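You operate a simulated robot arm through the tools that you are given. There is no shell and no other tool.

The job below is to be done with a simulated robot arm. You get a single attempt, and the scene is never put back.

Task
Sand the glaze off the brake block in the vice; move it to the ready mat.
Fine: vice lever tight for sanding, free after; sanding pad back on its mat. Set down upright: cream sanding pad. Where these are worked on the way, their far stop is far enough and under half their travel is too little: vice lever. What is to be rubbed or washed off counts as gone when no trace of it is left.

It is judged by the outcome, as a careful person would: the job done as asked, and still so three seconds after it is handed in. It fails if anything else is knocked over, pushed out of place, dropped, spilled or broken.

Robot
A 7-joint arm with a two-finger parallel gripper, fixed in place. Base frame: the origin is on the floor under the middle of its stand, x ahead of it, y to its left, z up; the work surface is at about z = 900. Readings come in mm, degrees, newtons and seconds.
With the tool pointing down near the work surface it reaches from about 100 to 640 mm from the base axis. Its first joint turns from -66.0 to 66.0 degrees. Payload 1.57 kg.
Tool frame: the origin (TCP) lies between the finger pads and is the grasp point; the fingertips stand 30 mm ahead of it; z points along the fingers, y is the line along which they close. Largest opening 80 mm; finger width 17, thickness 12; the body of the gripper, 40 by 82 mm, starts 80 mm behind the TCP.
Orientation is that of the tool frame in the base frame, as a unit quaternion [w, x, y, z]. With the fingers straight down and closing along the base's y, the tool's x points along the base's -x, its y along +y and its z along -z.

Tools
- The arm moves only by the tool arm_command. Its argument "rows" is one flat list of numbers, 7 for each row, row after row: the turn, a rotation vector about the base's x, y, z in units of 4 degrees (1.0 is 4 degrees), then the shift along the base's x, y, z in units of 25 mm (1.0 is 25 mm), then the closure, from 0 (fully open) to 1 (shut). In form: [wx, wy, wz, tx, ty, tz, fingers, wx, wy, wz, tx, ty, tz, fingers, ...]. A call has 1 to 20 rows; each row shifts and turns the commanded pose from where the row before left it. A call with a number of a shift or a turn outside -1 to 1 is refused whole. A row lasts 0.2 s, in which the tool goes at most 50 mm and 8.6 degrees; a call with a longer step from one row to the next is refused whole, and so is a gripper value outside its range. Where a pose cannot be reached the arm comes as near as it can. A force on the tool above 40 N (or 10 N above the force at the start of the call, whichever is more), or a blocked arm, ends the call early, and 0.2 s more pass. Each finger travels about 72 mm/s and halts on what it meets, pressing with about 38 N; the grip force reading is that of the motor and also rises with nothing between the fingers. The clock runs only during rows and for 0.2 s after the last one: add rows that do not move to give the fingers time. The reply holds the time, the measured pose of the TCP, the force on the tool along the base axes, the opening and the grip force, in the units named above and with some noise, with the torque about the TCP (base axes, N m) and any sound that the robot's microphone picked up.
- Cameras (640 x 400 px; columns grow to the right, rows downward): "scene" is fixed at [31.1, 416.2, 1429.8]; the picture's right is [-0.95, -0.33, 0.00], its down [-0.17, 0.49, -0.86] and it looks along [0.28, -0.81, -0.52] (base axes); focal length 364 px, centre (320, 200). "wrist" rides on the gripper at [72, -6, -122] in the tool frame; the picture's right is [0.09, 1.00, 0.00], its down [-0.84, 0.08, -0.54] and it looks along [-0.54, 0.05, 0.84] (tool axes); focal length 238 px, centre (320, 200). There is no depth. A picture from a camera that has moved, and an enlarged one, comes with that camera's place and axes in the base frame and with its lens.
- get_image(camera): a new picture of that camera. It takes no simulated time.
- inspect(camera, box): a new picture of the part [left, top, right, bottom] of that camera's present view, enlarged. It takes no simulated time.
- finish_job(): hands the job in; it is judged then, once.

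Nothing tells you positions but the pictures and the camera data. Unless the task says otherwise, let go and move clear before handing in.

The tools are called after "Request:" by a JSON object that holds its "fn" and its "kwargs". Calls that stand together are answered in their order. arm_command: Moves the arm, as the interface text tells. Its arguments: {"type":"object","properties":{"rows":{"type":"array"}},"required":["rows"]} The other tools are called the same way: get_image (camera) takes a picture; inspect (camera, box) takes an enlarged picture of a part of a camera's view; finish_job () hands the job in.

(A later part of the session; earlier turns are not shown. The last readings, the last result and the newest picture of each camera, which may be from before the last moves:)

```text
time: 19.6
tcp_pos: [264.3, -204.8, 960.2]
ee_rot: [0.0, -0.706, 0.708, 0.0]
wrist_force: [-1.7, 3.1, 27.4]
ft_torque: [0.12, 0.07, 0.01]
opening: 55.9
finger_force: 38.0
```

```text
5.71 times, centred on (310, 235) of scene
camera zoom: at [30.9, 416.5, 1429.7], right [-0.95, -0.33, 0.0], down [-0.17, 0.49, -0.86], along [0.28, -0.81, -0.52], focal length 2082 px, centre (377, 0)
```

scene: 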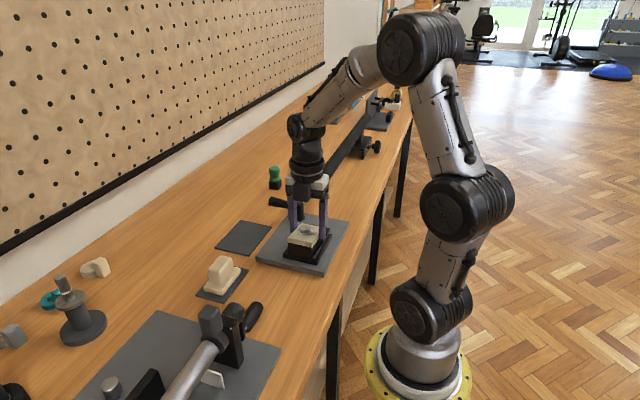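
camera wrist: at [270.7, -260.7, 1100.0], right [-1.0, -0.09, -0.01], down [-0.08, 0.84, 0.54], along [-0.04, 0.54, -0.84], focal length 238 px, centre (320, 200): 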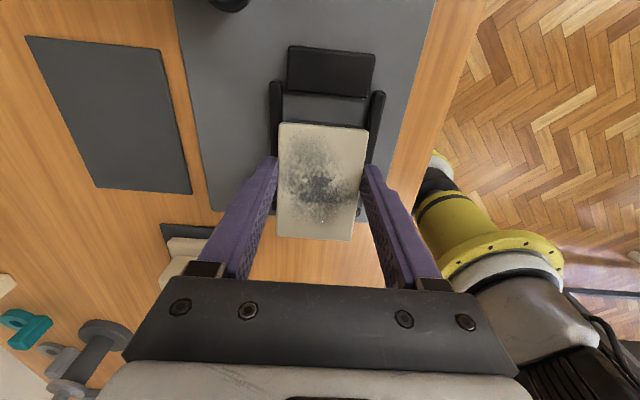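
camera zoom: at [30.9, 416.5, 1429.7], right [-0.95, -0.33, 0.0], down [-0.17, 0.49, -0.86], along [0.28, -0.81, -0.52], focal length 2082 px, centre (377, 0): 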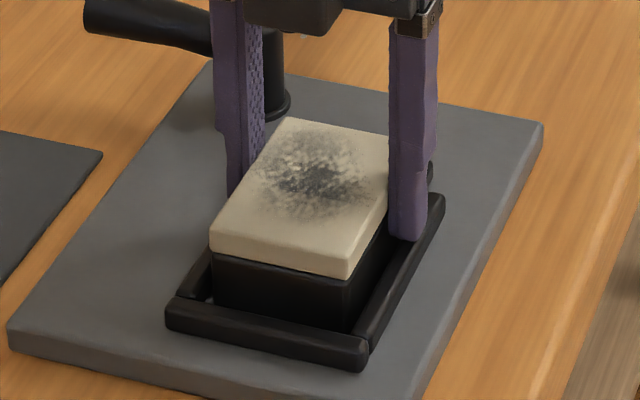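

The block is now flat inside the nest (force steady, no torque). I'll release it and rise.

Request:
{"fn": "arm_command", "kwargs": {"rows": [0, 0, 0, 0, 0, 0, 0.2, 0, 0, 0, 0, 0, 0, 0.15, 0, 0, 0, 0, 0, 0.4, 0.1, 0, 0, 0, 0, 0, 1, 0.1, 0, 0, 0, 0, 0, 1, 0, 0, 0, 0, 0, 0, 1, 0, 0, 0, 0, 0, 0, 0, 0]}}

Request:
{"fn": "get_image", "kwargs": {"camera": "wrist"}}

Request:
{"fn": "inspect", "kwargs": {"camera": "scene", "box": [250, 185, 360, 285]}}

```text
time: 21.2
tcp_pos: [265.1, -205.2, 1043.4]
ee_rot: [0.0, -0.706, 0.708, 0.0]
wrist_force: [-0.9, 1.1, 0.3]
ft_torque: [0.01, 0.01, -0.04]
opening: 80.1
finger_force: 0.0
```

```text
taken
camera wrist: at [270.3, -277.2, 1166.4], right [-1.0, -0.09, 0.0], down [-0.08, 0.84, 0.54], along [-0.05, 0.54, -0.84], focal length 238 px, centre (320, 200)
```

wrist: 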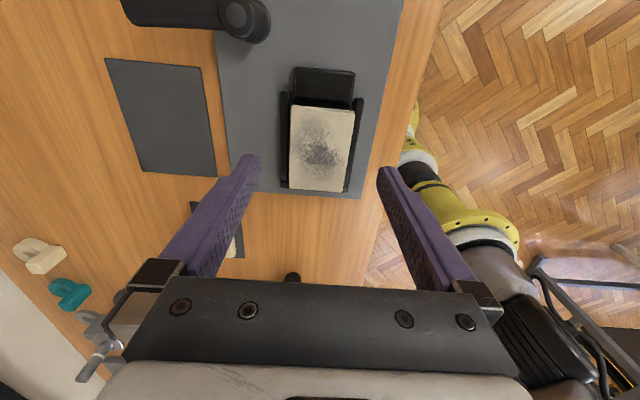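

```text
4.00 times, centred on (305, 235) of scene
camera zoom: at [31.1, 416.2, 1429.8], right [-0.95, -0.33, 0.0], down [-0.17, 0.49, -0.86], along [0.28, -0.81, -0.52], focal length 1457 px, centre (380, 60)
```

zoom: 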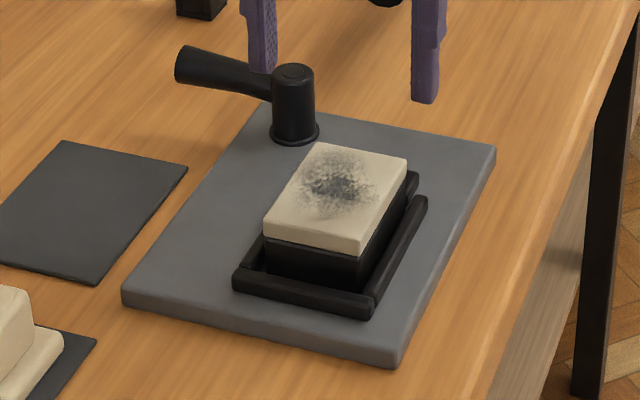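

The block is seated flat in the nest. Next is the lever; I'll look at it closely to plan the push.

Request:
{"fn": "inspect", "kwargs": {"camera": "wrist", "box": [110, 0, 410, 210]}}

Request:
{"fn": "inspect", "kwargs": {"camera": "scene", "box": [250, 150, 350, 230]}}

```text
1.90 times, centred on (260, 105) of wrist
camera zoom: at [270.3, -277.2, 1166.4], right [-1.0, -0.09, 0.0], down [-0.08, 0.84, 0.54], along [-0.05, 0.54, -0.84], focal length 454 px, centre (434, 381)
```

zoom: 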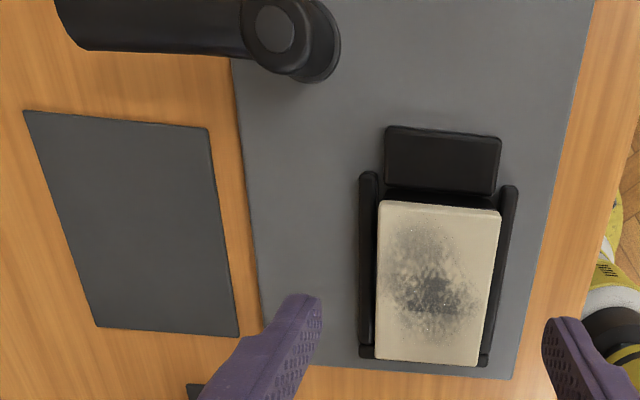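

```text
5.00 times, centred on (300, 190) of scene
camera zoom: at [31.1, 416.2, 1429.8], right [-0.95, -0.33, 0.0], down [-0.17, 0.49, -0.86], along [0.28, -0.81, -0.52], focal length 1822 px, centre (420, 250)
```

zoom: 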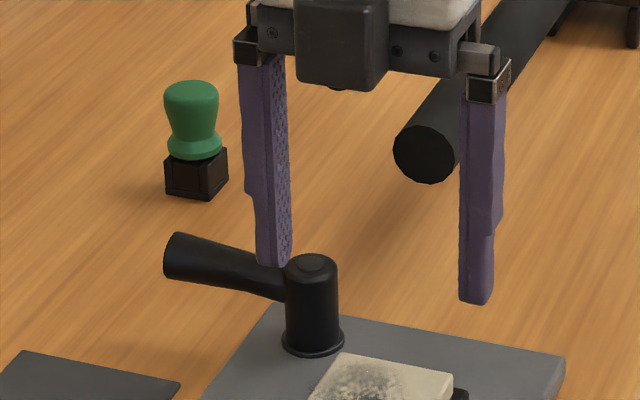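

Request:
{"fn": "arm_command", "kwargs": {"rows": [0, 0, 0, 1, -0.4, 0, 0.5, 0, 0, 0, 1, -0.4, 0, 1, 0, 0, 0, 1, -0.4, 0, 1, 0, 0, 0, 1, -0.4, 0, 1, 0, 0, 0, 1, -0.4, 0, 1, 0, 0, 0, 0, 0, 0, 1, 0, 0, 0, 0, 0, -1, 1, 0, 0, 0, 0, 0, -1, 1, 0, 0, 0, 0, 0, -1, 1, 0, 0, 0, 0, 0, -0.12, 1, 0, 0, 0, 0, 0, 0, 1]}}

Request:
{"fn": "get_image", "kwargs": {"camera": "wrist"}}

Request:
{"fn": "inspect", "kwargs": {"camera": "scene", "box": [220, 150, 350, 270]}}

```text
time: 23.6
tcp_pos: [390.0, -255.3, 964.8]
ee_rot: [0.0, -0.707, 0.707, -0.001]
wrist_force: [-0.2, -0.2, 0.8]
ft_torque: [0.0, 0.02, -0.01]
opening: 0.0
finger_force: 21.3
```

```text
taken
camera wrist: at [395.7, -327.1, 1088.2], right [-1.0, -0.09, 0.0], down [-0.08, 0.84, 0.54], along [-0.05, 0.54, -0.84], focal length 238 px, centre (320, 200)
```

wrist: 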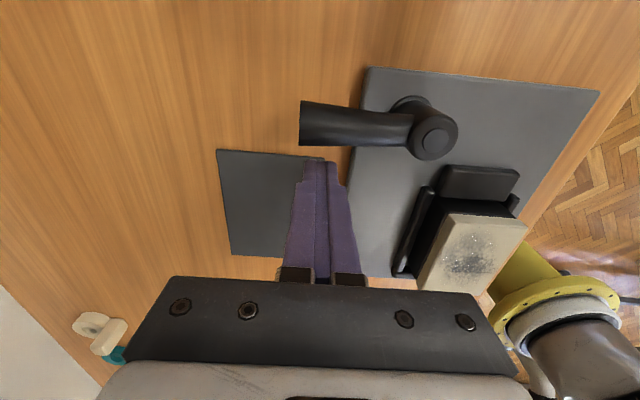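

```text
3.33 times, centred on (285, 210) of scene
camera zoom: at [31.1, 416.2, 1429.8], right [-0.95, -0.33, 0.0], down [-0.17, 0.49, -0.86], along [0.28, -0.81, -0.52], focal length 1214 px, centre (437, 167)
```

zoom: 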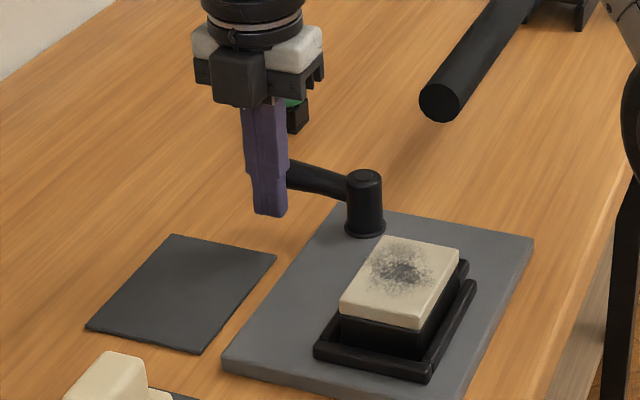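

Request:
{"fn": "arm_command", "kwargs": {"rows": [0, 0, 0, -0.1, -0.3, 0, 1, 0, 0, 0, -0.1, -0.3, 0, 1, 0, 0, 0, 0, -0.2, 0, 1, 0, 0, 0, 0, -0.2, 0, 1, 0, 0, 0, 0, -0.1, 0, 1]}}

Request:
{"fn": "inspect", "kwargs": {"camera": "wrist", "box": [200, 50, 600, 300]}}

```text
time: 24.8
tcp_pos: [385.5, -282.7, 967.0]
ee_rot: [0.0, -0.707, 0.708, 0.0]
wrist_force: [1.2, 1.9, -1.5]
ft_torque: [0.06, -0.03, -0.01]
opening: 0.0
finger_force: 21.3
```

```text
1.60 times, centred on (400, 175) of wrist
camera zoom: at [390.6, -354.3, 1088.1], right [-1.0, -0.09, 0.0], down [-0.08, 0.84, 0.54], along [-0.05, 0.54, -0.84], focal length 381 px, centre (192, 240)
```

zoom: 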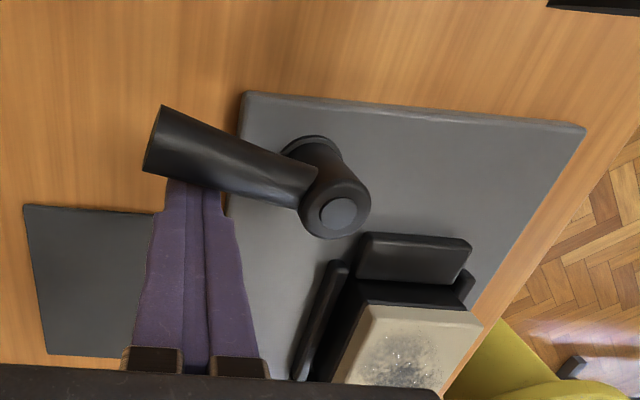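

The lever swings freely toward −y (clockwise from above) with a light push. I'll follow its arc in steps.

Request:
{"fn": "arm_command", "kwargs": {"rows": [0, 0, 0, 0.01, -0.33, 0, 1, 0, 0, 0, 0.01, -0.33, 0, 1, 0, 0, 0, -0.1, -0.38, 0, 1, 0, 0, 0, -0.16, -0.36, 0, 1, 0, 0, 0, -0.22, -0.33, 0, 1, 0, 0, 0, 0, 0, 0, 1]}}

Request:
{"fn": "get_image", "kwargs": {"camera": "wrist"}}

Request:
{"fn": "inspect", "kwargs": {"camera": "scene", "box": [230, 150, 360, 270]}}

```text
time: 26.2
tcp_pos: [371.9, -326.1, 965.1]
ee_rot: [-0.001, -0.706, 0.708, 0.0]
wrist_force: [2.5, 5.1, -0.3]
ft_torque: [0.09, -0.04, -0.02]
opening: 0.0
finger_force: 21.5
```

```text
taken
camera wrist: at [378.5, -397.9, 1088.4], right [-1.0, -0.09, 0.0], down [-0.08, 0.84, 0.54], along [-0.05, 0.54, -0.84], focal length 238 px, centre (320, 200)
```

wrist: 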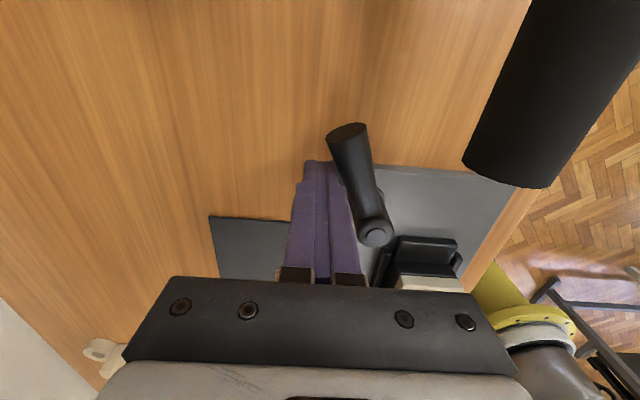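

```text
3.33 times, centred on (295, 210) of scene
camera zoom: at [31.2, 416.4, 1429.8], right [-0.95, -0.33, 0.0], down [-0.17, 0.49, -0.86], along [0.28, -0.81, -0.52], focal length 1214 px, centre (403, 167)
```

zoom: 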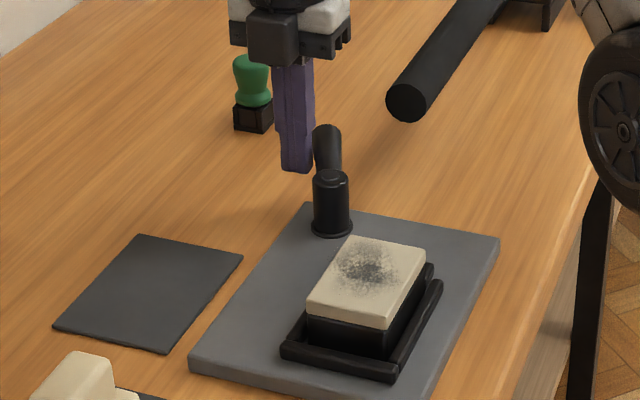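

Request:
{"fn": "arm_command", "kwargs": {"rows": [0, 0, 0, -0.3, 0, 0, 1, 0, 0, 0, -0.27, -0.2, 0, 1, 0, 0, 0, -0.15, -0.1, 0, 1, 0, 0, 0, 0, 0, 0, 1]}}

Request:
{"fn": "get_image", "kwargs": {"camera": "wrist"}}

Request:
{"fn": "inspect", "kwargs": {"camera": "scene", "box": [230, 150, 360, 270]}}

```text
time: 27.2
tcp_pos: [356.1, -333.3, 966.3]
ee_rot: [0.001, -0.707, 0.707, -0.001]
wrist_force: [8.7, 0.5, 2.2]
ft_torque: [0.01, -0.15, 0.1]
opening: 0.2
finger_force: 21.4
```

```text
taken
camera wrist: at [361.1, -404.5, 1089.2], right [-1.0, -0.09, 0.0], down [-0.08, 0.84, 0.54], along [-0.05, 0.54, -0.84], focal length 238 px, centre (320, 200)
```

wrist: 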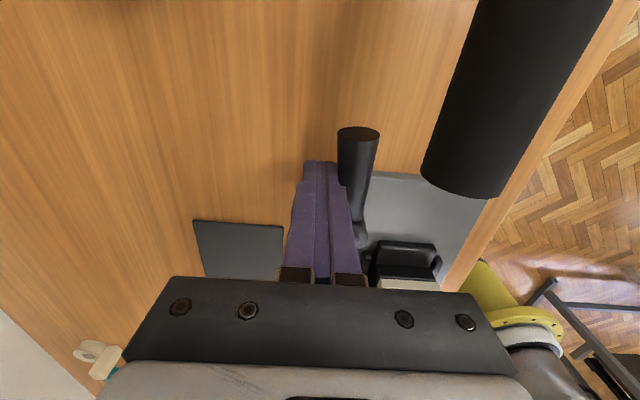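

```text
3.33 times, centred on (295, 210) of scene
camera zoom: at [31.4, 416.3, 1429.8], right [-0.95, -0.33, 0.0], down [-0.17, 0.49, -0.86], along [0.28, -0.81, -0.52], focal length 1214 px, centre (403, 167)
```

zoom: 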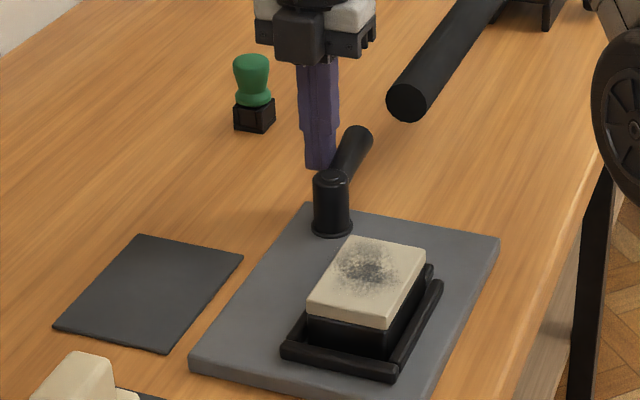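

Request:
{"fn": "arm_command", "kwargs": {"rows": [0, 0, 0, -0.2, -0.06, 0, 1, 0, 0, 0, -0.2, -0.05, 0, 1, 0, 0, 0, 0, 0, 0, 1]}}

Request:
{"fn": "inspect", "kwargs": {"camera": "scene", "box": [230, 150, 360, 270]}}

Request:
{"fn": "get_image", "kwargs": {"camera": "wrist"}}

```text
time: 28.0
tcp_pos: [351.1, -333.7, 966.7]
ee_rot: [0.006, -0.707, 0.707, -0.005]
wrist_force: [8.0, -0.8, -2.5]
ft_torque: [-0.02, -0.14, 0.04]
opening: 0.0
finger_force: 21.7
stopped in row 3: the force on the tool passed its limit at 41 N (the readings are from after the stop); the commanded pose is now the measured one
```

```text
3.33 times, centred on (295, 210) of scene
camera zoom: at [31.4, 416.2, 1429.8], right [-0.95, -0.33, 0.0], down [-0.17, 0.49, -0.86], along [0.28, -0.81, -0.52], focal length 1214 px, centre (403, 167)
```

zoom: 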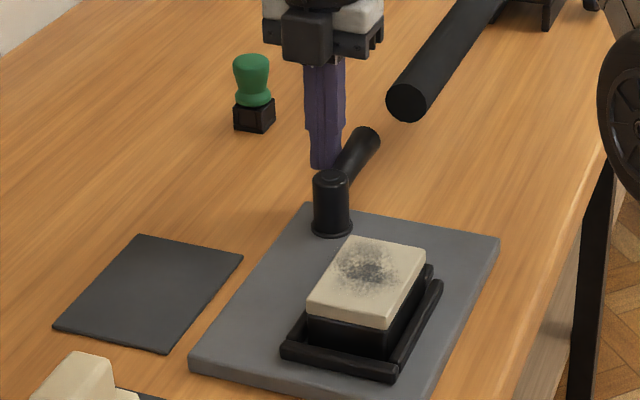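

```text
taken
camera wrist: at [355.0, -405.8, 1089.4], right [-1.0, -0.09, -0.02], down [-0.09, 0.84, 0.54], along [-0.04, 0.54, -0.84], focal length 238 px, centre (320, 200)
```

wrist: 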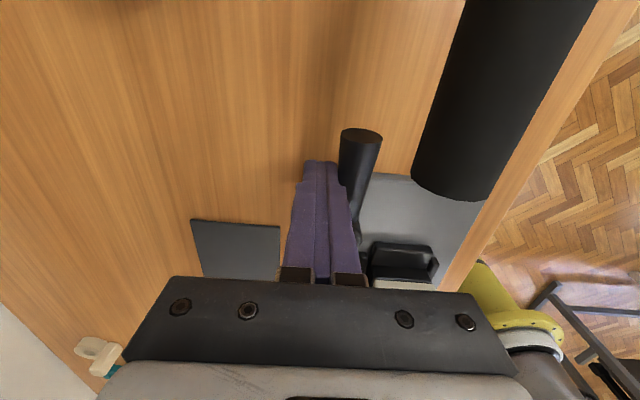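

The lever came up against its far stop (about 90° of swing). I'll back off, rise, and check the jaw.

Request:
{"fn": "arm_command", "kwargs": {"rows": [0, 0, 0, 0.3, 0, 0, 1, 0, 0, 0, 0.4, 0, 0, 1, 0, 0, 0, 0.2, 0, 1, 1, 0, 0, 0, 0, 0.5, 1, 0.5, 0, 0, 0, -0.5, 1, 1, 0, 0, 0, 0, -0.5, 1, 0.5, 0, 0, 0, 0, -1, 1, 0, 0, 0, 0, 0, 0, 0, 0, 0]}}

Request:
{"fn": "get_image", "kwargs": {"camera": "wrist"}}

Request:
{"fn": "inspect", "kwargs": {"camera": "scene", "box": [250, 175, 360, 275]}}

```text
time: 29.8
tcp_pos: [321.6, -247.6, 1053.1]
ee_rot: [0.004, -0.706, 0.708, -0.005]
wrist_force: [0.4, -1.7, 0.5]
ft_torque: [0.03, 0.0, 0.02]
opening: 80.4
finger_force: 0.1
```

```text
taken
camera wrist: at [326.1, -318.5, 1176.6], right [-1.0, -0.09, -0.01], down [-0.08, 0.84, 0.54], along [-0.04, 0.54, -0.84], focal length 238 px, centre (320, 200)
```

wrist: 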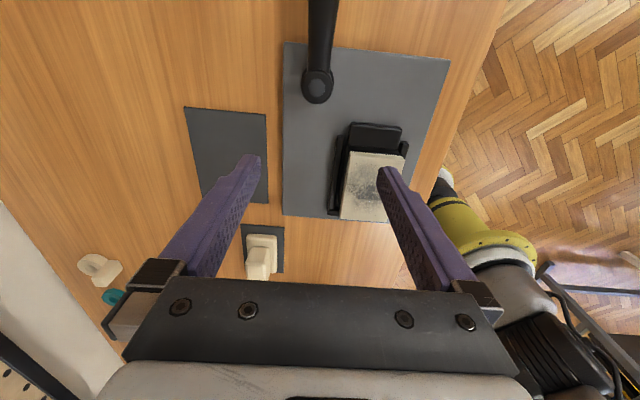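

```text
4.00 times, centred on (305, 225) of scene
camera zoom: at [31.1, 416.3, 1429.8], right [-0.95, -0.33, 0.0], down [-0.17, 0.49, -0.86], along [0.28, -0.81, -0.52], focal length 1457 px, centre (380, 100)
```

zoom: 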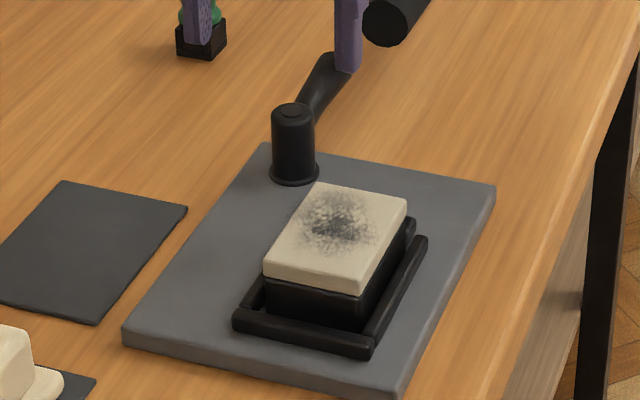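

Request:
{"fn": "inspect", "kwargs": {"camera": "wrist", "box": [320, 110, 420, 230]}}

Request:
{"fn": "inspect", "kwargs": {"camera": "scene", "box": [300, 215, 350, 265]}}

```text
3.33 times, centred on (370, 170) of wrist
camera zoom: at [326.1, -318.5, 1176.6], right [-1.0, -0.09, -0.01], down [-0.08, 0.84, 0.54], along [-0.04, 0.54, -0.84], focal length 794 px, centre (153, 300)
```

zoom: 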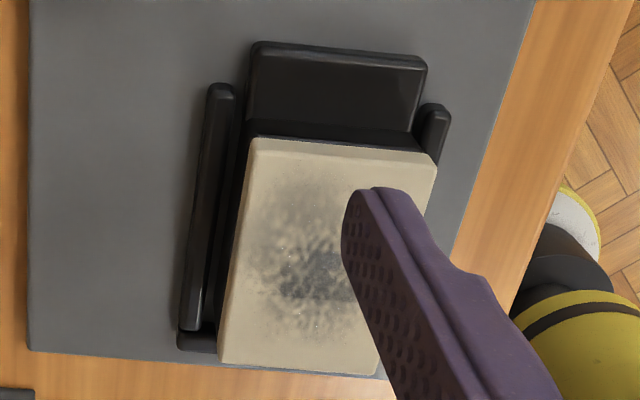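

```text
8.00 times, centred on (325, 240) of scene
camera zoom: at [31.1, 416.3, 1429.8], right [-0.95, -0.33, 0.0], down [-0.17, 0.49, -0.86], along [0.28, -0.81, -0.52], focal length 2914 px, centre (280, -120)
```

zoom: 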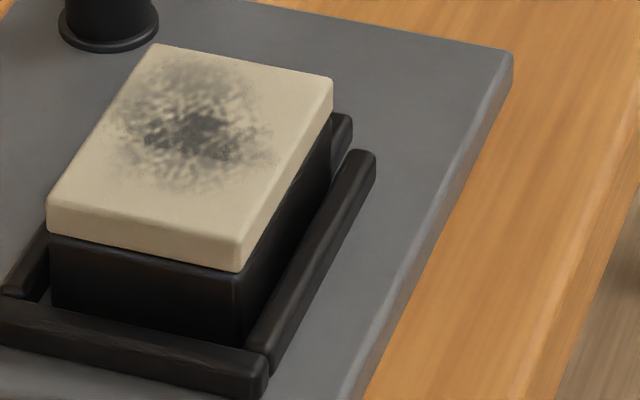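

The jaw has moved up against the block, so it's clamped. Next I'll fetch the sanding pad: its handle is about 25 mm (x) × 50 mm (y), centred near (397.5, −39), top z≈944.

Request:
{"fn": "arm_command", "kwargs": {"rows": [0, 0.18, 0.04, 0.337, 0.927, 0, 0, 0, 0, 0, 0.337, 0.927, 0, 0, 0, 0, 0, 0.337, 0.927, 0, 0, 0, 0, 0, 0.337, 0.927, 0, 0, 0, 0, 0, 0.337, 0.927, 0, 0, 0, 0, 0, 0.337, 0.927, 0, 0, 0, 0, 0, 0.337, 0.927, 0, 0, 0, 0, 0, 0.337, 0.927, 0, 0, 0, 0, 0, 0.337, 0.927, 0, 0, 0, 0, 0, 0, 0, 0, 0]}}

Request:
{"fn": "get_image", "kwargs": {"camera": "wrist"}}

Request:
{"fn": "get_image", "kwargs": {"camera": "scene"}}

```text
time: 32.0
tcp_pos: [398.3, -37.6, 1054.0]
ee_rot: [0.0, 0.708, -0.707, 0.001]
wrist_force: [0.8, 1.1, 0.0]
ft_torque: [0.0, -0.02, 0.0]
opening: 79.9
finger_force: 0.0
```

```text
taken
camera wrist: at [404.0, -109.0, 1176.9], right [-1.0, -0.09, 0.0], down [-0.08, 0.84, 0.54], along [-0.05, 0.54, -0.84], focal length 238 px, centre (320, 200)
```

wrist: 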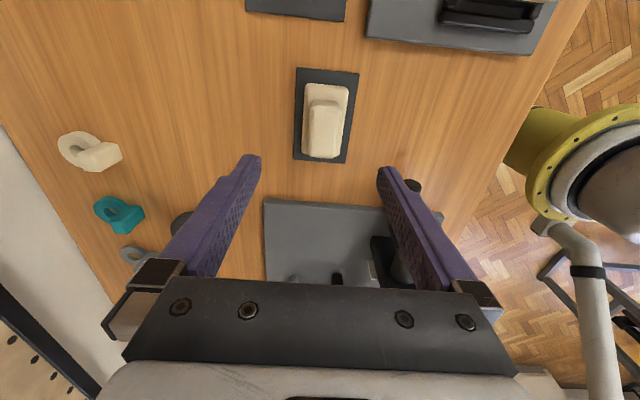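

```text
taken
```

scene: 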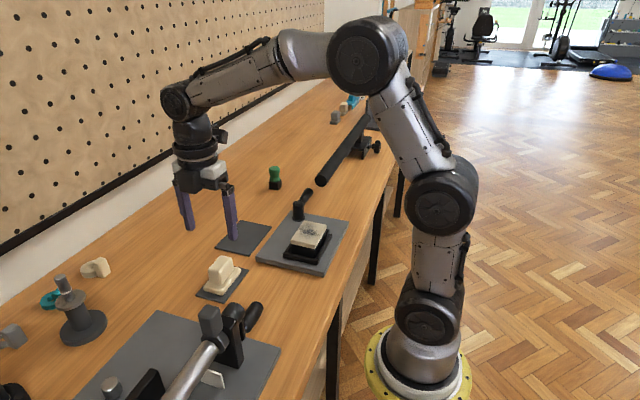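

Request:
{"fn": "inspect", "kwargs": {"camera": "wrist", "box": [275, 55, 395, 175]}}

```text
3.33 times, centred on (335, 115) of wrist
camera zoom: at [404.0, -109.0, 1176.9], right [-1.0, -0.09, 0.0], down [-0.08, 0.84, 0.54], along [-0.05, 0.54, -0.84], focal length 794 px, centre (270, 483)
```

zoom: 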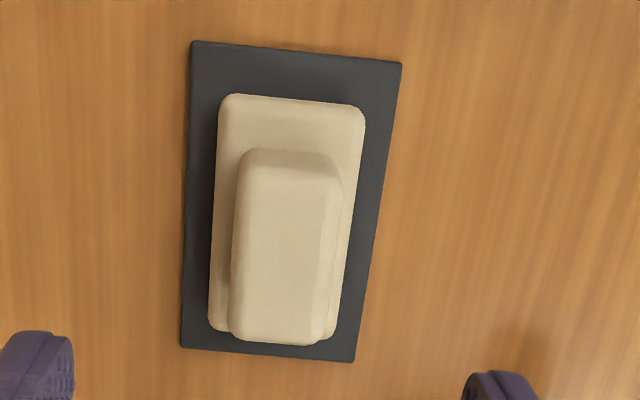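

Request:
{"fn": "arm_command", "kwargs": {"rows": [0, 0, 0, -0.144, -0.056, -1, 0, 0, 0, 0, 0, 0, -1, 0, 0, 0, 0, 0, 0, -1, 0.2, 0, 0, 0, 0, 0, -0.6, 0.4, 0, 0, 0, 0, 0, 0, 0.4, 0, 0, 0, 0, 0, 0, 0.4]}}

Request:
{"fn": "get_image", "kwargs": {"camera": "wrist"}}

Request:
{"fn": "inspect", "kwargs": {"camera": "scene", "box": [170, 220, 270, 310]}}

```text
time: 33.4
tcp_pos: [393.8, -39.8, 964.9]
ee_rot: [0.0, 0.708, -0.706, 0.0]
wrist_force: [0.3, -0.6, 0.0]
ft_torque: [0.02, 0.04, -0.02]
opening: 48.0
finger_force: 0.1
```

```text
taken
camera wrist: at [400.3, -110.8, 1086.9], right [-1.0, -0.09, 0.0], down [-0.08, 0.84, 0.54], along [-0.05, 0.54, -0.84], focal length 238 px, centre (320, 200)
```

wrist: 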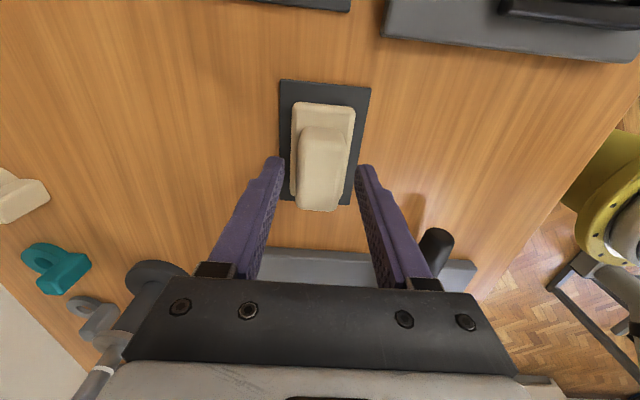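

```text
4.44 times, centred on (220, 265) of scene
camera zoom: at [31.1, 416.2, 1429.8], right [-0.95, -0.33, 0.0], down [-0.17, 0.49, -0.86], along [0.28, -0.81, -0.52], focal length 1619 px, centre (764, -89)
```

zoom: 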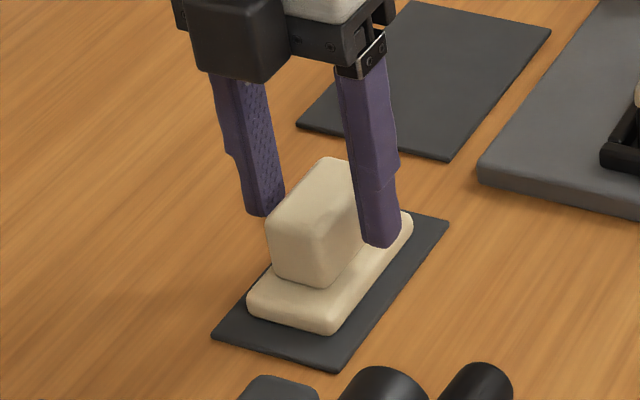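

Request:
{"fn": "inspect", "kwargs": {"camera": "wrist", "box": [250, 70, 390, 230]}}

Request:
{"fn": "arm_command", "kwargs": {"rows": [0, 0, 0, 0, 0, -0.3, 0.4, 0, 0, 0, 0, 0, -0.2, 0.4, 0, 0, 0, 0, 0, 0, 0.55]}}

Request:
{"fn": "inspect", "kwargs": {"camera": "scene", "box": [180, 230, 260, 310]}}

Request:
{"fn": "inspect", "kwargs": {"camera": "wrist", "box": [250, 70, 390, 230]}}

```text
2.50 times, centred on (320, 150) of wrist
camera zoom: at [400.3, -110.8, 1086.9], right [-1.0, -0.09, 0.0], down [-0.08, 0.84, 0.54], along [-0.05, 0.54, -0.84], focal length 596 px, centre (320, 325)
```

zoom: 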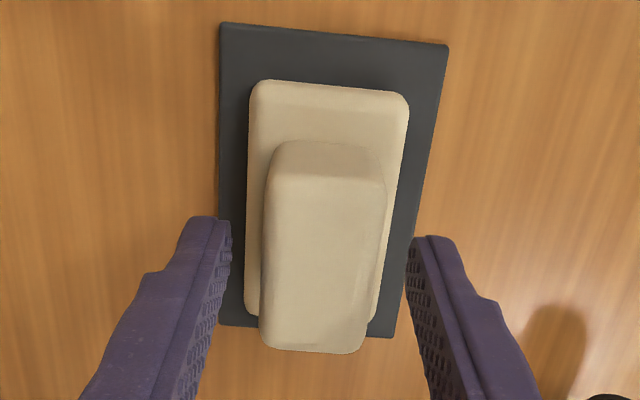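

```text
time: 34.2
tcp_pos: [394.5, -39.2, 952.0]
ee_rot: [-0.001, 0.708, -0.707, 0.0]
wrist_force: [-0.5, -0.5, -0.7]
ft_torque: [0.0, -0.01, 0.02]
opening: 35.9
finger_force: 0.0
```

```text
5.00 times, centred on (220, 270) of scene
camera zoom: at [31.1, 416.2, 1429.8], right [-0.95, -0.33, 0.0], down [-0.17, 0.49, -0.86], along [0.28, -0.81, -0.52], focal length 1822 px, centre (820, -150)
```

zoom: 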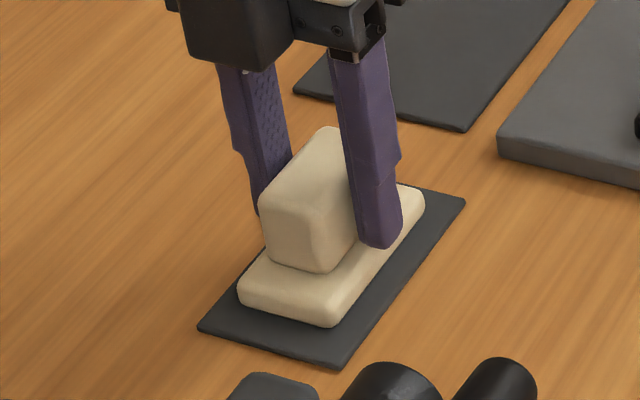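

```text
2.50 times, centred on (320, 150) of wrist
camera zoom: at [400.3, -111.2, 1074.3], right [-1.0, -0.09, 0.0], down [-0.08, 0.84, 0.54], along [-0.05, 0.54, -0.84], focal length 596 px, centre (320, 325)
```

zoom: 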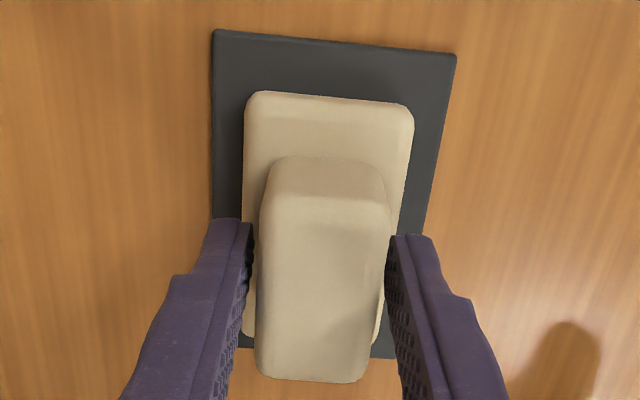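

The fingers straddle the pad's handle just above its base. I'll close and lift a little to check the hold.

Request:
{"fn": "arm_command", "kwargs": {"rows": [0, 0, 0, 0, 0, 0, 0.65, 0, 0, 0, 0, 0, 0, 0.8, 0, 0, 0, 0, 0, 0, 1, 0, 0, 0, 0, 0, 0, 1]}}

Request:
{"fn": "arm_command", "kwargs": {"rows": [0, 0, 0, 0, 0, 0.2, 1, 0, 0, 0, 0, 0, 0.4, 1, 0, 0, 0, 0, 0, 0.8, 1, 0, 0, 0, 0, 0, 1, 1, 0, 0, 0, 0, 0, 0, 1]}}

Request:
{"fn": "inspect", "kwargs": {"camera": "wrist", "box": [250, 70, 390, 230]}}

Request:
{"fn": "inspect", "kwargs": {"camera": "scene", "box": [170, 200, 270, 310]}}

```text
time: 35.2
tcp_pos: [394.0, -40.0, 952.7]
ee_rot: [0.001, 0.708, -0.706, 0.0]
wrist_force: [-0.4, -0.7, -0.1]
ft_torque: [0.03, -0.01, 0.01]
opening: 28.8
finger_force: 38.4
```

```text
time: 36.4
tcp_pos: [394.9, -40.6, 1013.0]
ee_rot: [0.0, 0.707, -0.707, 0.0]
wrist_force: [0.6, -0.1, -1.3]
ft_torque: [0.02, -0.03, 0.01]
opening: 29.1
finger_force: 37.7
```

```text
2.50 times, centred on (320, 150) of wrist
camera zoom: at [400.3, -110.9, 1135.1], right [-1.0, -0.09, 0.0], down [-0.08, 0.84, 0.54], along [-0.05, 0.54, -0.84], focal length 596 px, centre (320, 325)
```

zoom: 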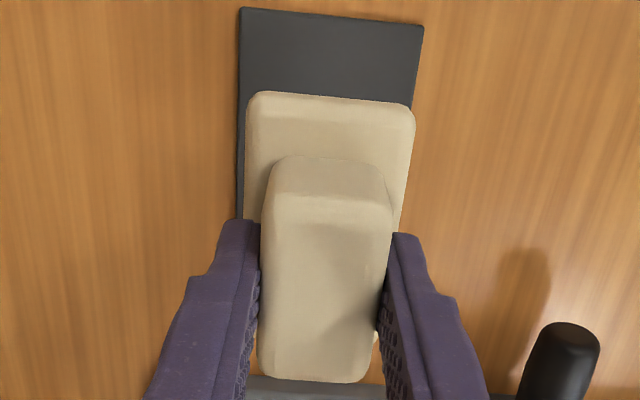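

```text
3.64 times, centred on (220, 255) of scene
camera zoom: at [31.1, 416.2, 1429.8], right [-0.95, -0.33, 0.0], down [-0.17, 0.49, -0.86], along [0.28, -0.81, -0.52], focal length 1325 px, centre (684, 0)
```

zoom: 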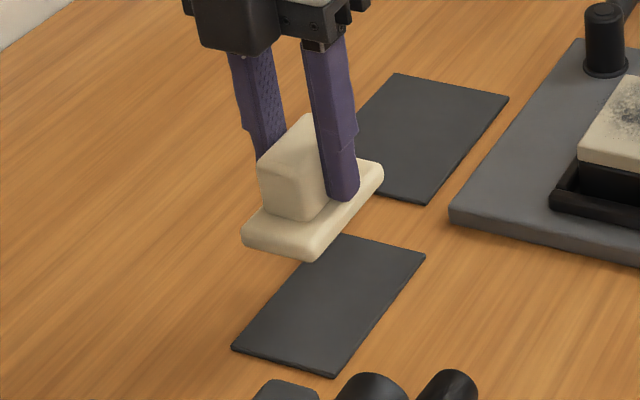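

The pad is held firmly (29 mm, no slip); its bottom is about 51 mm below the TCP. I'll carry it over the clamped block.

Request:
{"fn": "arm_command", "kwargs": {"rows": [0, 0, 0, 0, 0, 0.8, 1, 0, 0, 0, -0.867, -0.99, 0, 1, 0, 0, 0, -0.867, -0.99, 0, 1, 0, 0, 0, -0.867, -0.99, 0, 1, 0, 0, 0, -0.867, -0.99, 0, 1, 0, 0, 0, -0.867, -0.99, 0, 1, 0, 0, 0, -0.867, -0.99, 0, 1, 0, 0, 0, 0, 0, 0, 1, 0, 0, 0, 0, 0, 0, 1]}}

Request:
{"fn": "get_image", "kwargs": {"camera": "wrist"}}

Request:
{"fn": "inspect", "kwargs": {"camera": "scene", "box": [240, 160, 370, 280]}}

```text
time: 38.4
tcp_pos: [265.2, -189.3, 1031.8]
ee_rot: [0.0, 0.708, -0.706, 0.0]
wrist_force: [-0.4, 0.4, -1.4]
ft_torque: [0.03, 0.04, -0.04]
opening: 28.9
finger_force: 38.2
```

```text
taken
camera wrist: at [270.3, -260.0, 1154.1], right [-1.0, -0.09, 0.0], down [-0.08, 0.84, 0.54], along [-0.05, 0.54, -0.84], focal length 238 px, centre (320, 200)
```

wrist: 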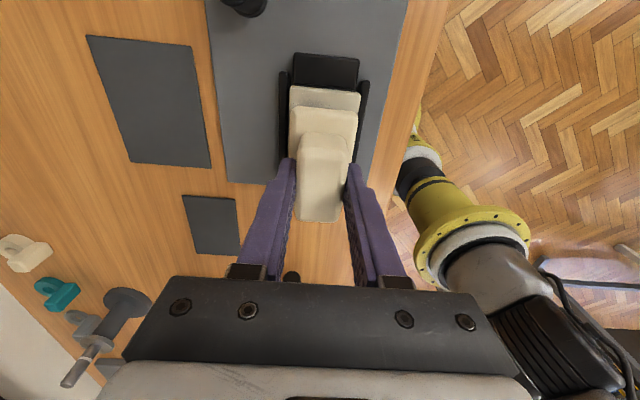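

```text
3.33 times, centred on (305, 220) of scene
camera zoom: at [31.1, 416.2, 1429.8], right [-0.95, -0.33, 0.0], down [-0.17, 0.49, -0.86], along [0.28, -0.81, -0.52], focal length 1214 px, centre (370, 133)
```

zoom: 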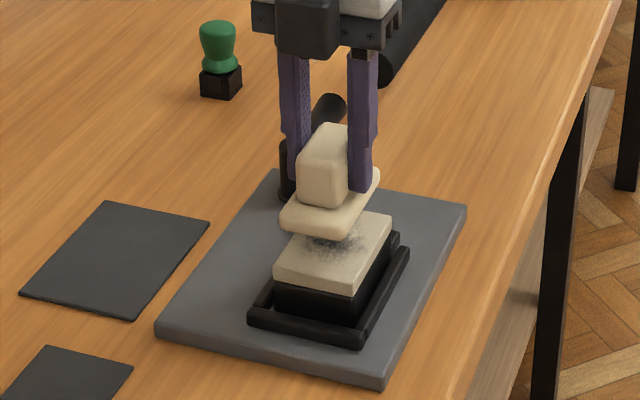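

Request:
{"fn": "arm_command", "kwargs": {"rows": [0, 0, 0, 0, 0, -0.6, 1, 0, 0, 0, 0, 0, -0.5, 1, 0, 0, 0, 0, 0, -0.1, 1, 0, 0, 0, 0, 0, -0.1, 1, 0, 0, 0, 0, 0, 0, 1]}}

```text
time: 39.7
tcp_pos: [264.5, -188.5, 1002.5]
ee_rot: [-0.001, 0.708, -0.706, 0.004]
wrist_force: [-3.1, 1.6, 6.3]
ft_torque: [0.23, 0.24, 0.04]
opening: 28.6
finger_force: 37.8
stopped in row 5: the force on the tool passed its limit at 41 N (the readings are from after the stop); the commanded pose is now the measured one
```

Request:
{"fn": "inspect", "kwargs": {"camera": "scene", "box": [270, 180, 350, 260]}}

Request:
{"fn": "inspect", "kwargs": {"camera": "wrist", "box": [250, 50, 390, 230]}}

```text
5.00 times, centred on (310, 220) of scene
camera zoom: at [31.0, 416.3, 1429.8], right [-0.95, -0.33, 0.0], down [-0.17, 0.49, -0.86], along [0.28, -0.81, -0.52], focal length 1822 px, centre (370, 100)
```

zoom: 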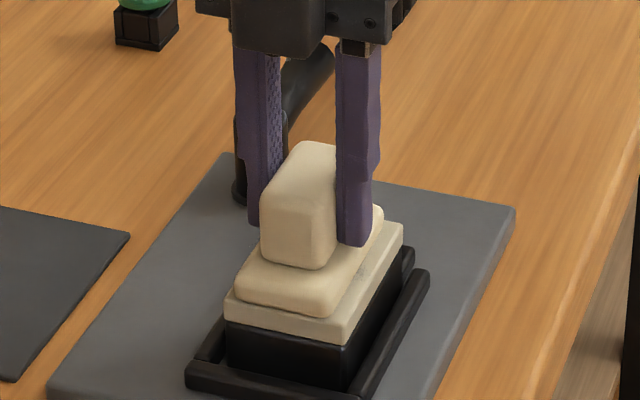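

```text
2.22 times, centred on (320, 140) of wrist
camera zoom: at [270.1, -259.0, 1125.5], right [-1.0, -0.09, 0.0], down [-0.08, 0.84, 0.54], along [-0.05, 0.54, -0.84], focal length 530 px, centre (320, 333)
```

zoom: 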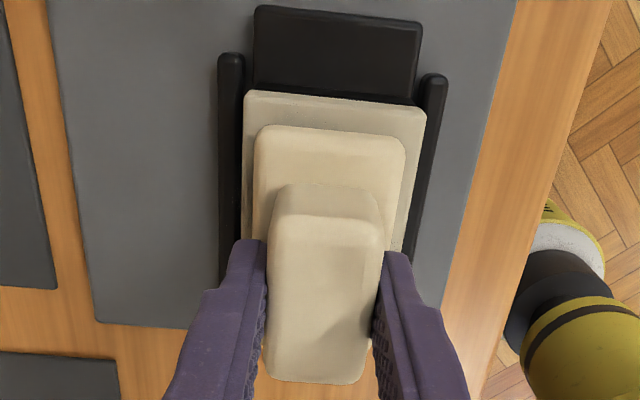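

The pad is flat on the block. I'll press lightly and start with a few short strokes to see the forces.

Request:
{"fn": "arm_command", "kwargs": {"rows": [0, 0, 0, 0, 0, -0.03, 1, 0, 0, 0, 0, -0.4, 0, 1, 0, 0, 0, 0, 0.4, 0, 1, 0, 0, 0, 0, 0.4, 0, 1, 0, 0, 0, 0, -0.4, 0, 1, 0, 0, 0, 0, -0.4, 0, 1, 0, 0, 0, 0, 0.4, 0, 1]}}

Request:
{"fn": "inspect", "kwargs": {"camera": "scene", "box": [270, 180, 350, 260]}}

Request:
{"fn": "inspect", "kwargs": {"camera": "wrist", "box": [250, 50, 390, 230]}}

```text
time: 41.3
tcp_pos: [265.0, -189.5, 1002.0]
ee_rot: [0.0, 0.708, -0.706, 0.006]
wrist_force: [-1.1, -7.8, 19.7]
ft_torque: [-0.04, 0.27, 0.09]
opening: 29.0
finger_force: 37.9
```

```text
5.00 times, centred on (310, 220) of scene
camera zoom: at [31.0, 416.1, 1429.8], right [-0.95, -0.33, 0.0], down [-0.17, 0.49, -0.86], along [0.28, -0.81, -0.52], focal length 1822 px, centre (370, 100)
```

zoom: 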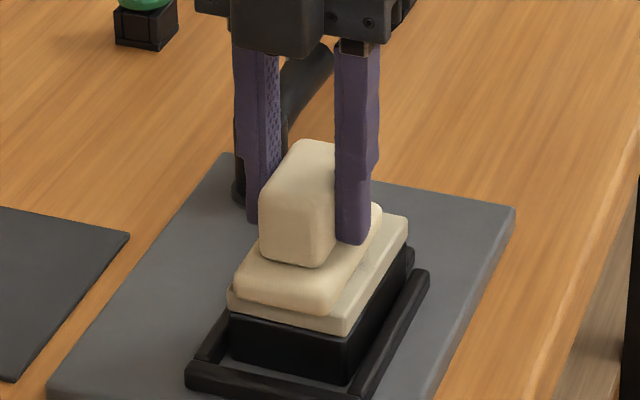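

```text
2.22 times, centred on (320, 140) of wrist
camera zoom: at [270.7, -259.7, 1125.7], right [-1.0, -0.09, -0.01], down [-0.08, 0.84, 0.53], along [-0.04, 0.53, -0.85], focal length 530 px, centre (320, 333)
```

zoom: 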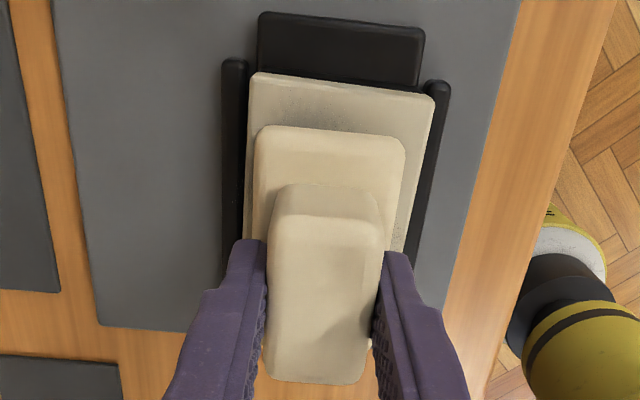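

Request:
{"fn": "inspect", "kwargs": {"camera": "wrist", "box": [285, 45, 375, 115]}}

Request:
{"fn": "inspect", "kwargs": {"camera": "scene", "box": [300, 210, 350, 260]}}

```text
5.71 times, centred on (330, 80) of wrist
camera zoom: at [270.7, -259.7, 1125.7], right [-1.0, -0.09, -0.01], down [-0.08, 0.84, 0.53], along [-0.04, 0.53, -0.85], focal length 1362 px, centre (263, 886)
```

zoom: 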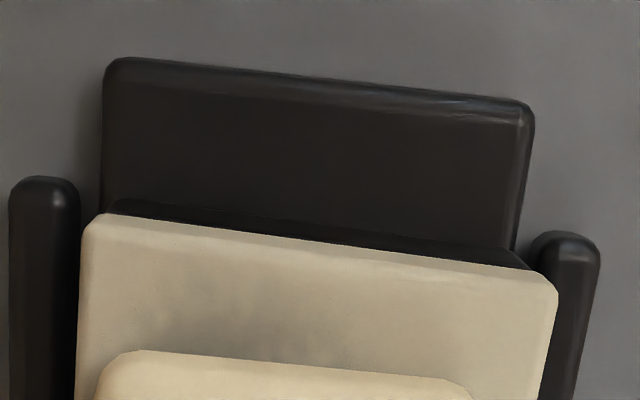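

```text
8.00 times, centred on (325, 235) of scene
camera zoom: at [31.0, 416.1, 1429.8], right [-0.95, -0.33, 0.0], down [-0.17, 0.49, -0.86], along [0.28, -0.81, -0.52], focal length 2914 px, centre (280, -80)
```

zoom: 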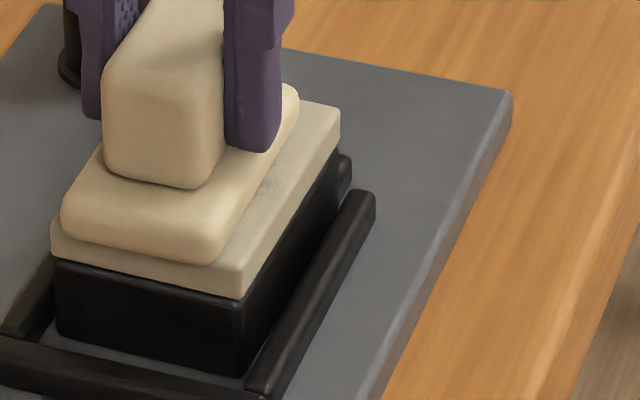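

The block seems to have shifted toward the jaw while stroking. I'll lift the pad straight off and inspect before continuing.

Request:
{"fn": "arm_command", "kwargs": {"rows": [0, 0, 0, 0, 0, 0.2, 1, 0, 0, 0, 0, 0, 0.6, 1, 0, 0, 0, 0, 0.6, 1, 1, 0, 0, 0, 0, 1, 1, 1, 0, 0, 0, 0, 1, 0.6, 1, 0, 0, 0, 0, 0.4, 0, 1, 0, 0, 0, 0, 0, 0, 1]}}

Request:
{"fn": "inspect", "kwargs": {"camera": "wrist", "box": [260, 0, 400, 120]}}

Request:
{"fn": "inspect", "kwargs": {"camera": "scene", "box": [300, 215, 350, 265]}}

Request:
{"fn": "get_image", "kwargs": {"camera": "scene"}}

Request:
{"fn": "get_image", "kwargs": {"camera": "wrist"}}

```text
time: 42.9
tcp_pos: [264.8, -112.0, 1085.9]
ee_rot: [0.0, 0.707, -0.707, 0.003]
wrist_force: [0.3, -0.6, -0.3]
ft_torque: [0.01, -0.03, -0.04]
opening: 28.9
finger_force: 37.6
```

```text
3.33 times, centred on (330, 60) of wrist
camera zoom: at [270.4, -184.0, 1209.2], right [-1.0, -0.09, 0.0], down [-0.08, 0.84, 0.54], along [-0.05, 0.54, -0.84], focal length 794 px, centre (287, 667)
```

zoom: 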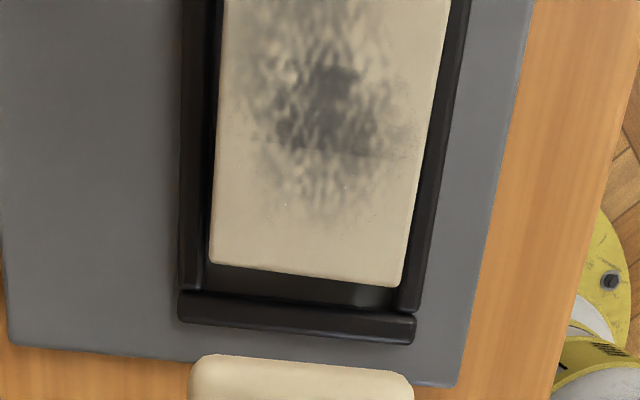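

```text
8.00 times, centred on (325, 240) of scene
camera zoom: at [31.1, 416.2, 1429.8], right [-0.95, -0.33, 0.0], down [-0.17, 0.49, -0.86], along [0.28, -0.81, -0.52], focal length 2914 px, centre (280, -120)
```

zoom: 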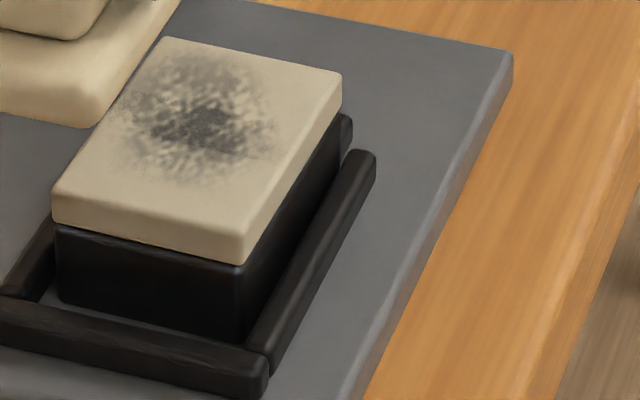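

```text
taken
```

scene: 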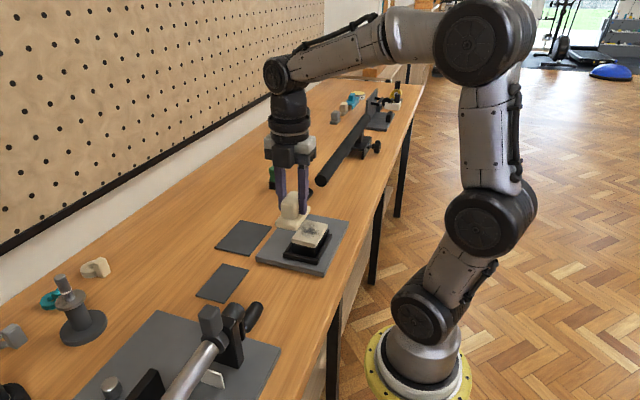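

```text
taken
camera wrist: at [270.4, -184.0, 1209.2], right [-1.0, -0.09, 0.0], down [-0.08, 0.84, 0.54], along [-0.05, 0.54, -0.84], focal length 238 px, centre (320, 200)
```

wrist: 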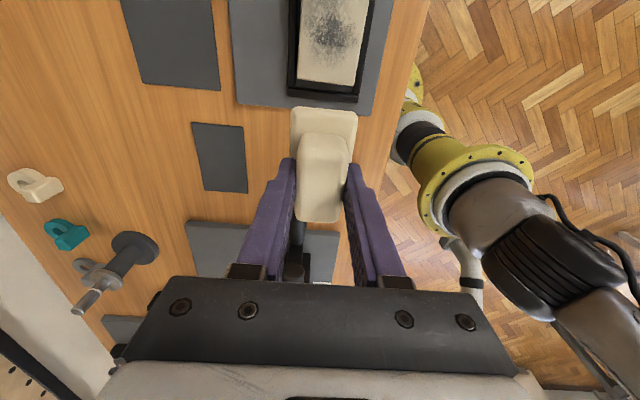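

Request:
{"fn": "inspect", "kwargs": {"camera": "wrist", "box": [280, 60, 380, 110]}}

Request:
{"fn": "inspect", "kwargs": {"camera": "scene", "box": [280, 180, 350, 265]}}

```text
6.40 times, centred on (330, 85) of wrist
camera zoom: at [270.4, -184.0, 1209.2], right [-1.0, -0.09, 0.0], down [-0.08, 0.84, 0.54], along [-0.05, 0.54, -0.84], focal length 1525 px, centre (256, 936)
```

zoom: 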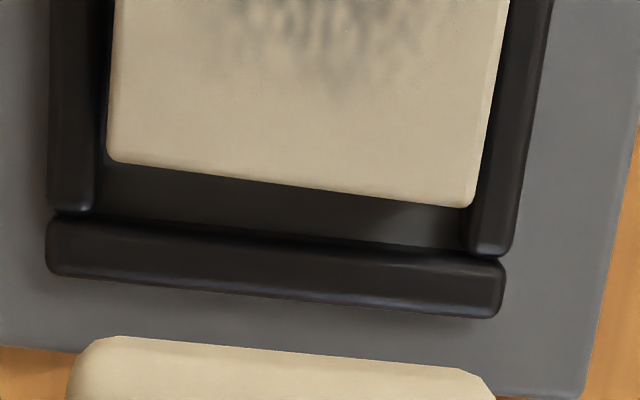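

```text
4.71 times, centred on (315, 222) of scene
camera zoom: at [31.1, 416.2, 1429.8], right [-0.95, -0.33, 0.0], down [-0.17, 0.49, -0.86], along [0.28, -0.81, -0.52], focal length 1714 px, centre (344, 94)
```

zoom: 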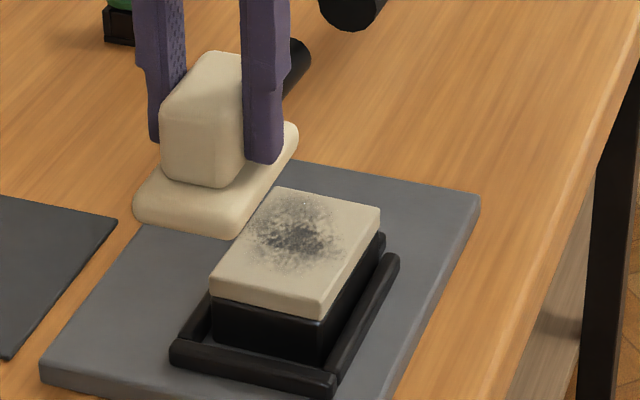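

Request:
{"fn": "inspect", "kwargs": {"camera": "wrist", "box": [250, 70, 390, 230]}}

Request:
{"fn": "inspect", "kwargs": {"camera": "scene", "box": [310, 205, 345, 250]}}

```text
2.50 times, centred on (320, 150) of wrist
camera zoom: at [270.4, -184.0, 1209.2], right [-1.0, -0.09, 0.0], down [-0.08, 0.84, 0.54], along [-0.05, 0.54, -0.84], focal length 596 px, centre (320, 325)
```

zoom: 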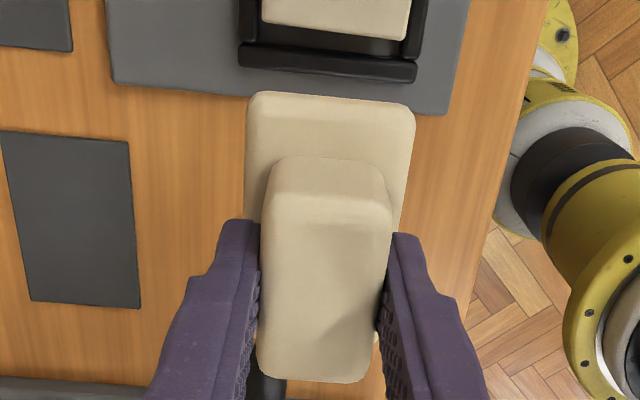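

```text
8.89 times, centred on (328, 228) of scene
camera zoom: at [31.1, 416.2, 1429.8], right [-0.95, -0.33, 0.0], down [-0.17, 0.49, -0.86], along [0.28, -0.81, -0.52], focal length 3238 px, centre (253, -44)
```

zoom: 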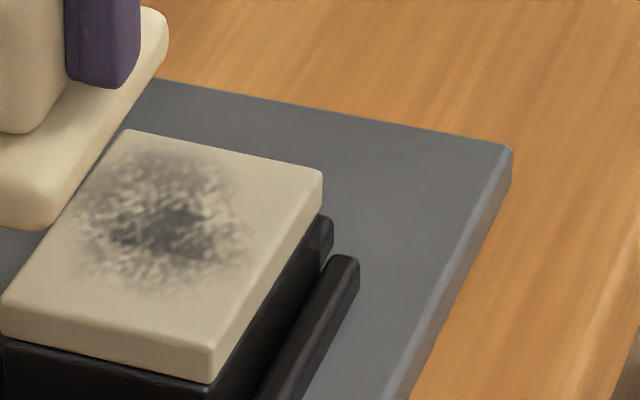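

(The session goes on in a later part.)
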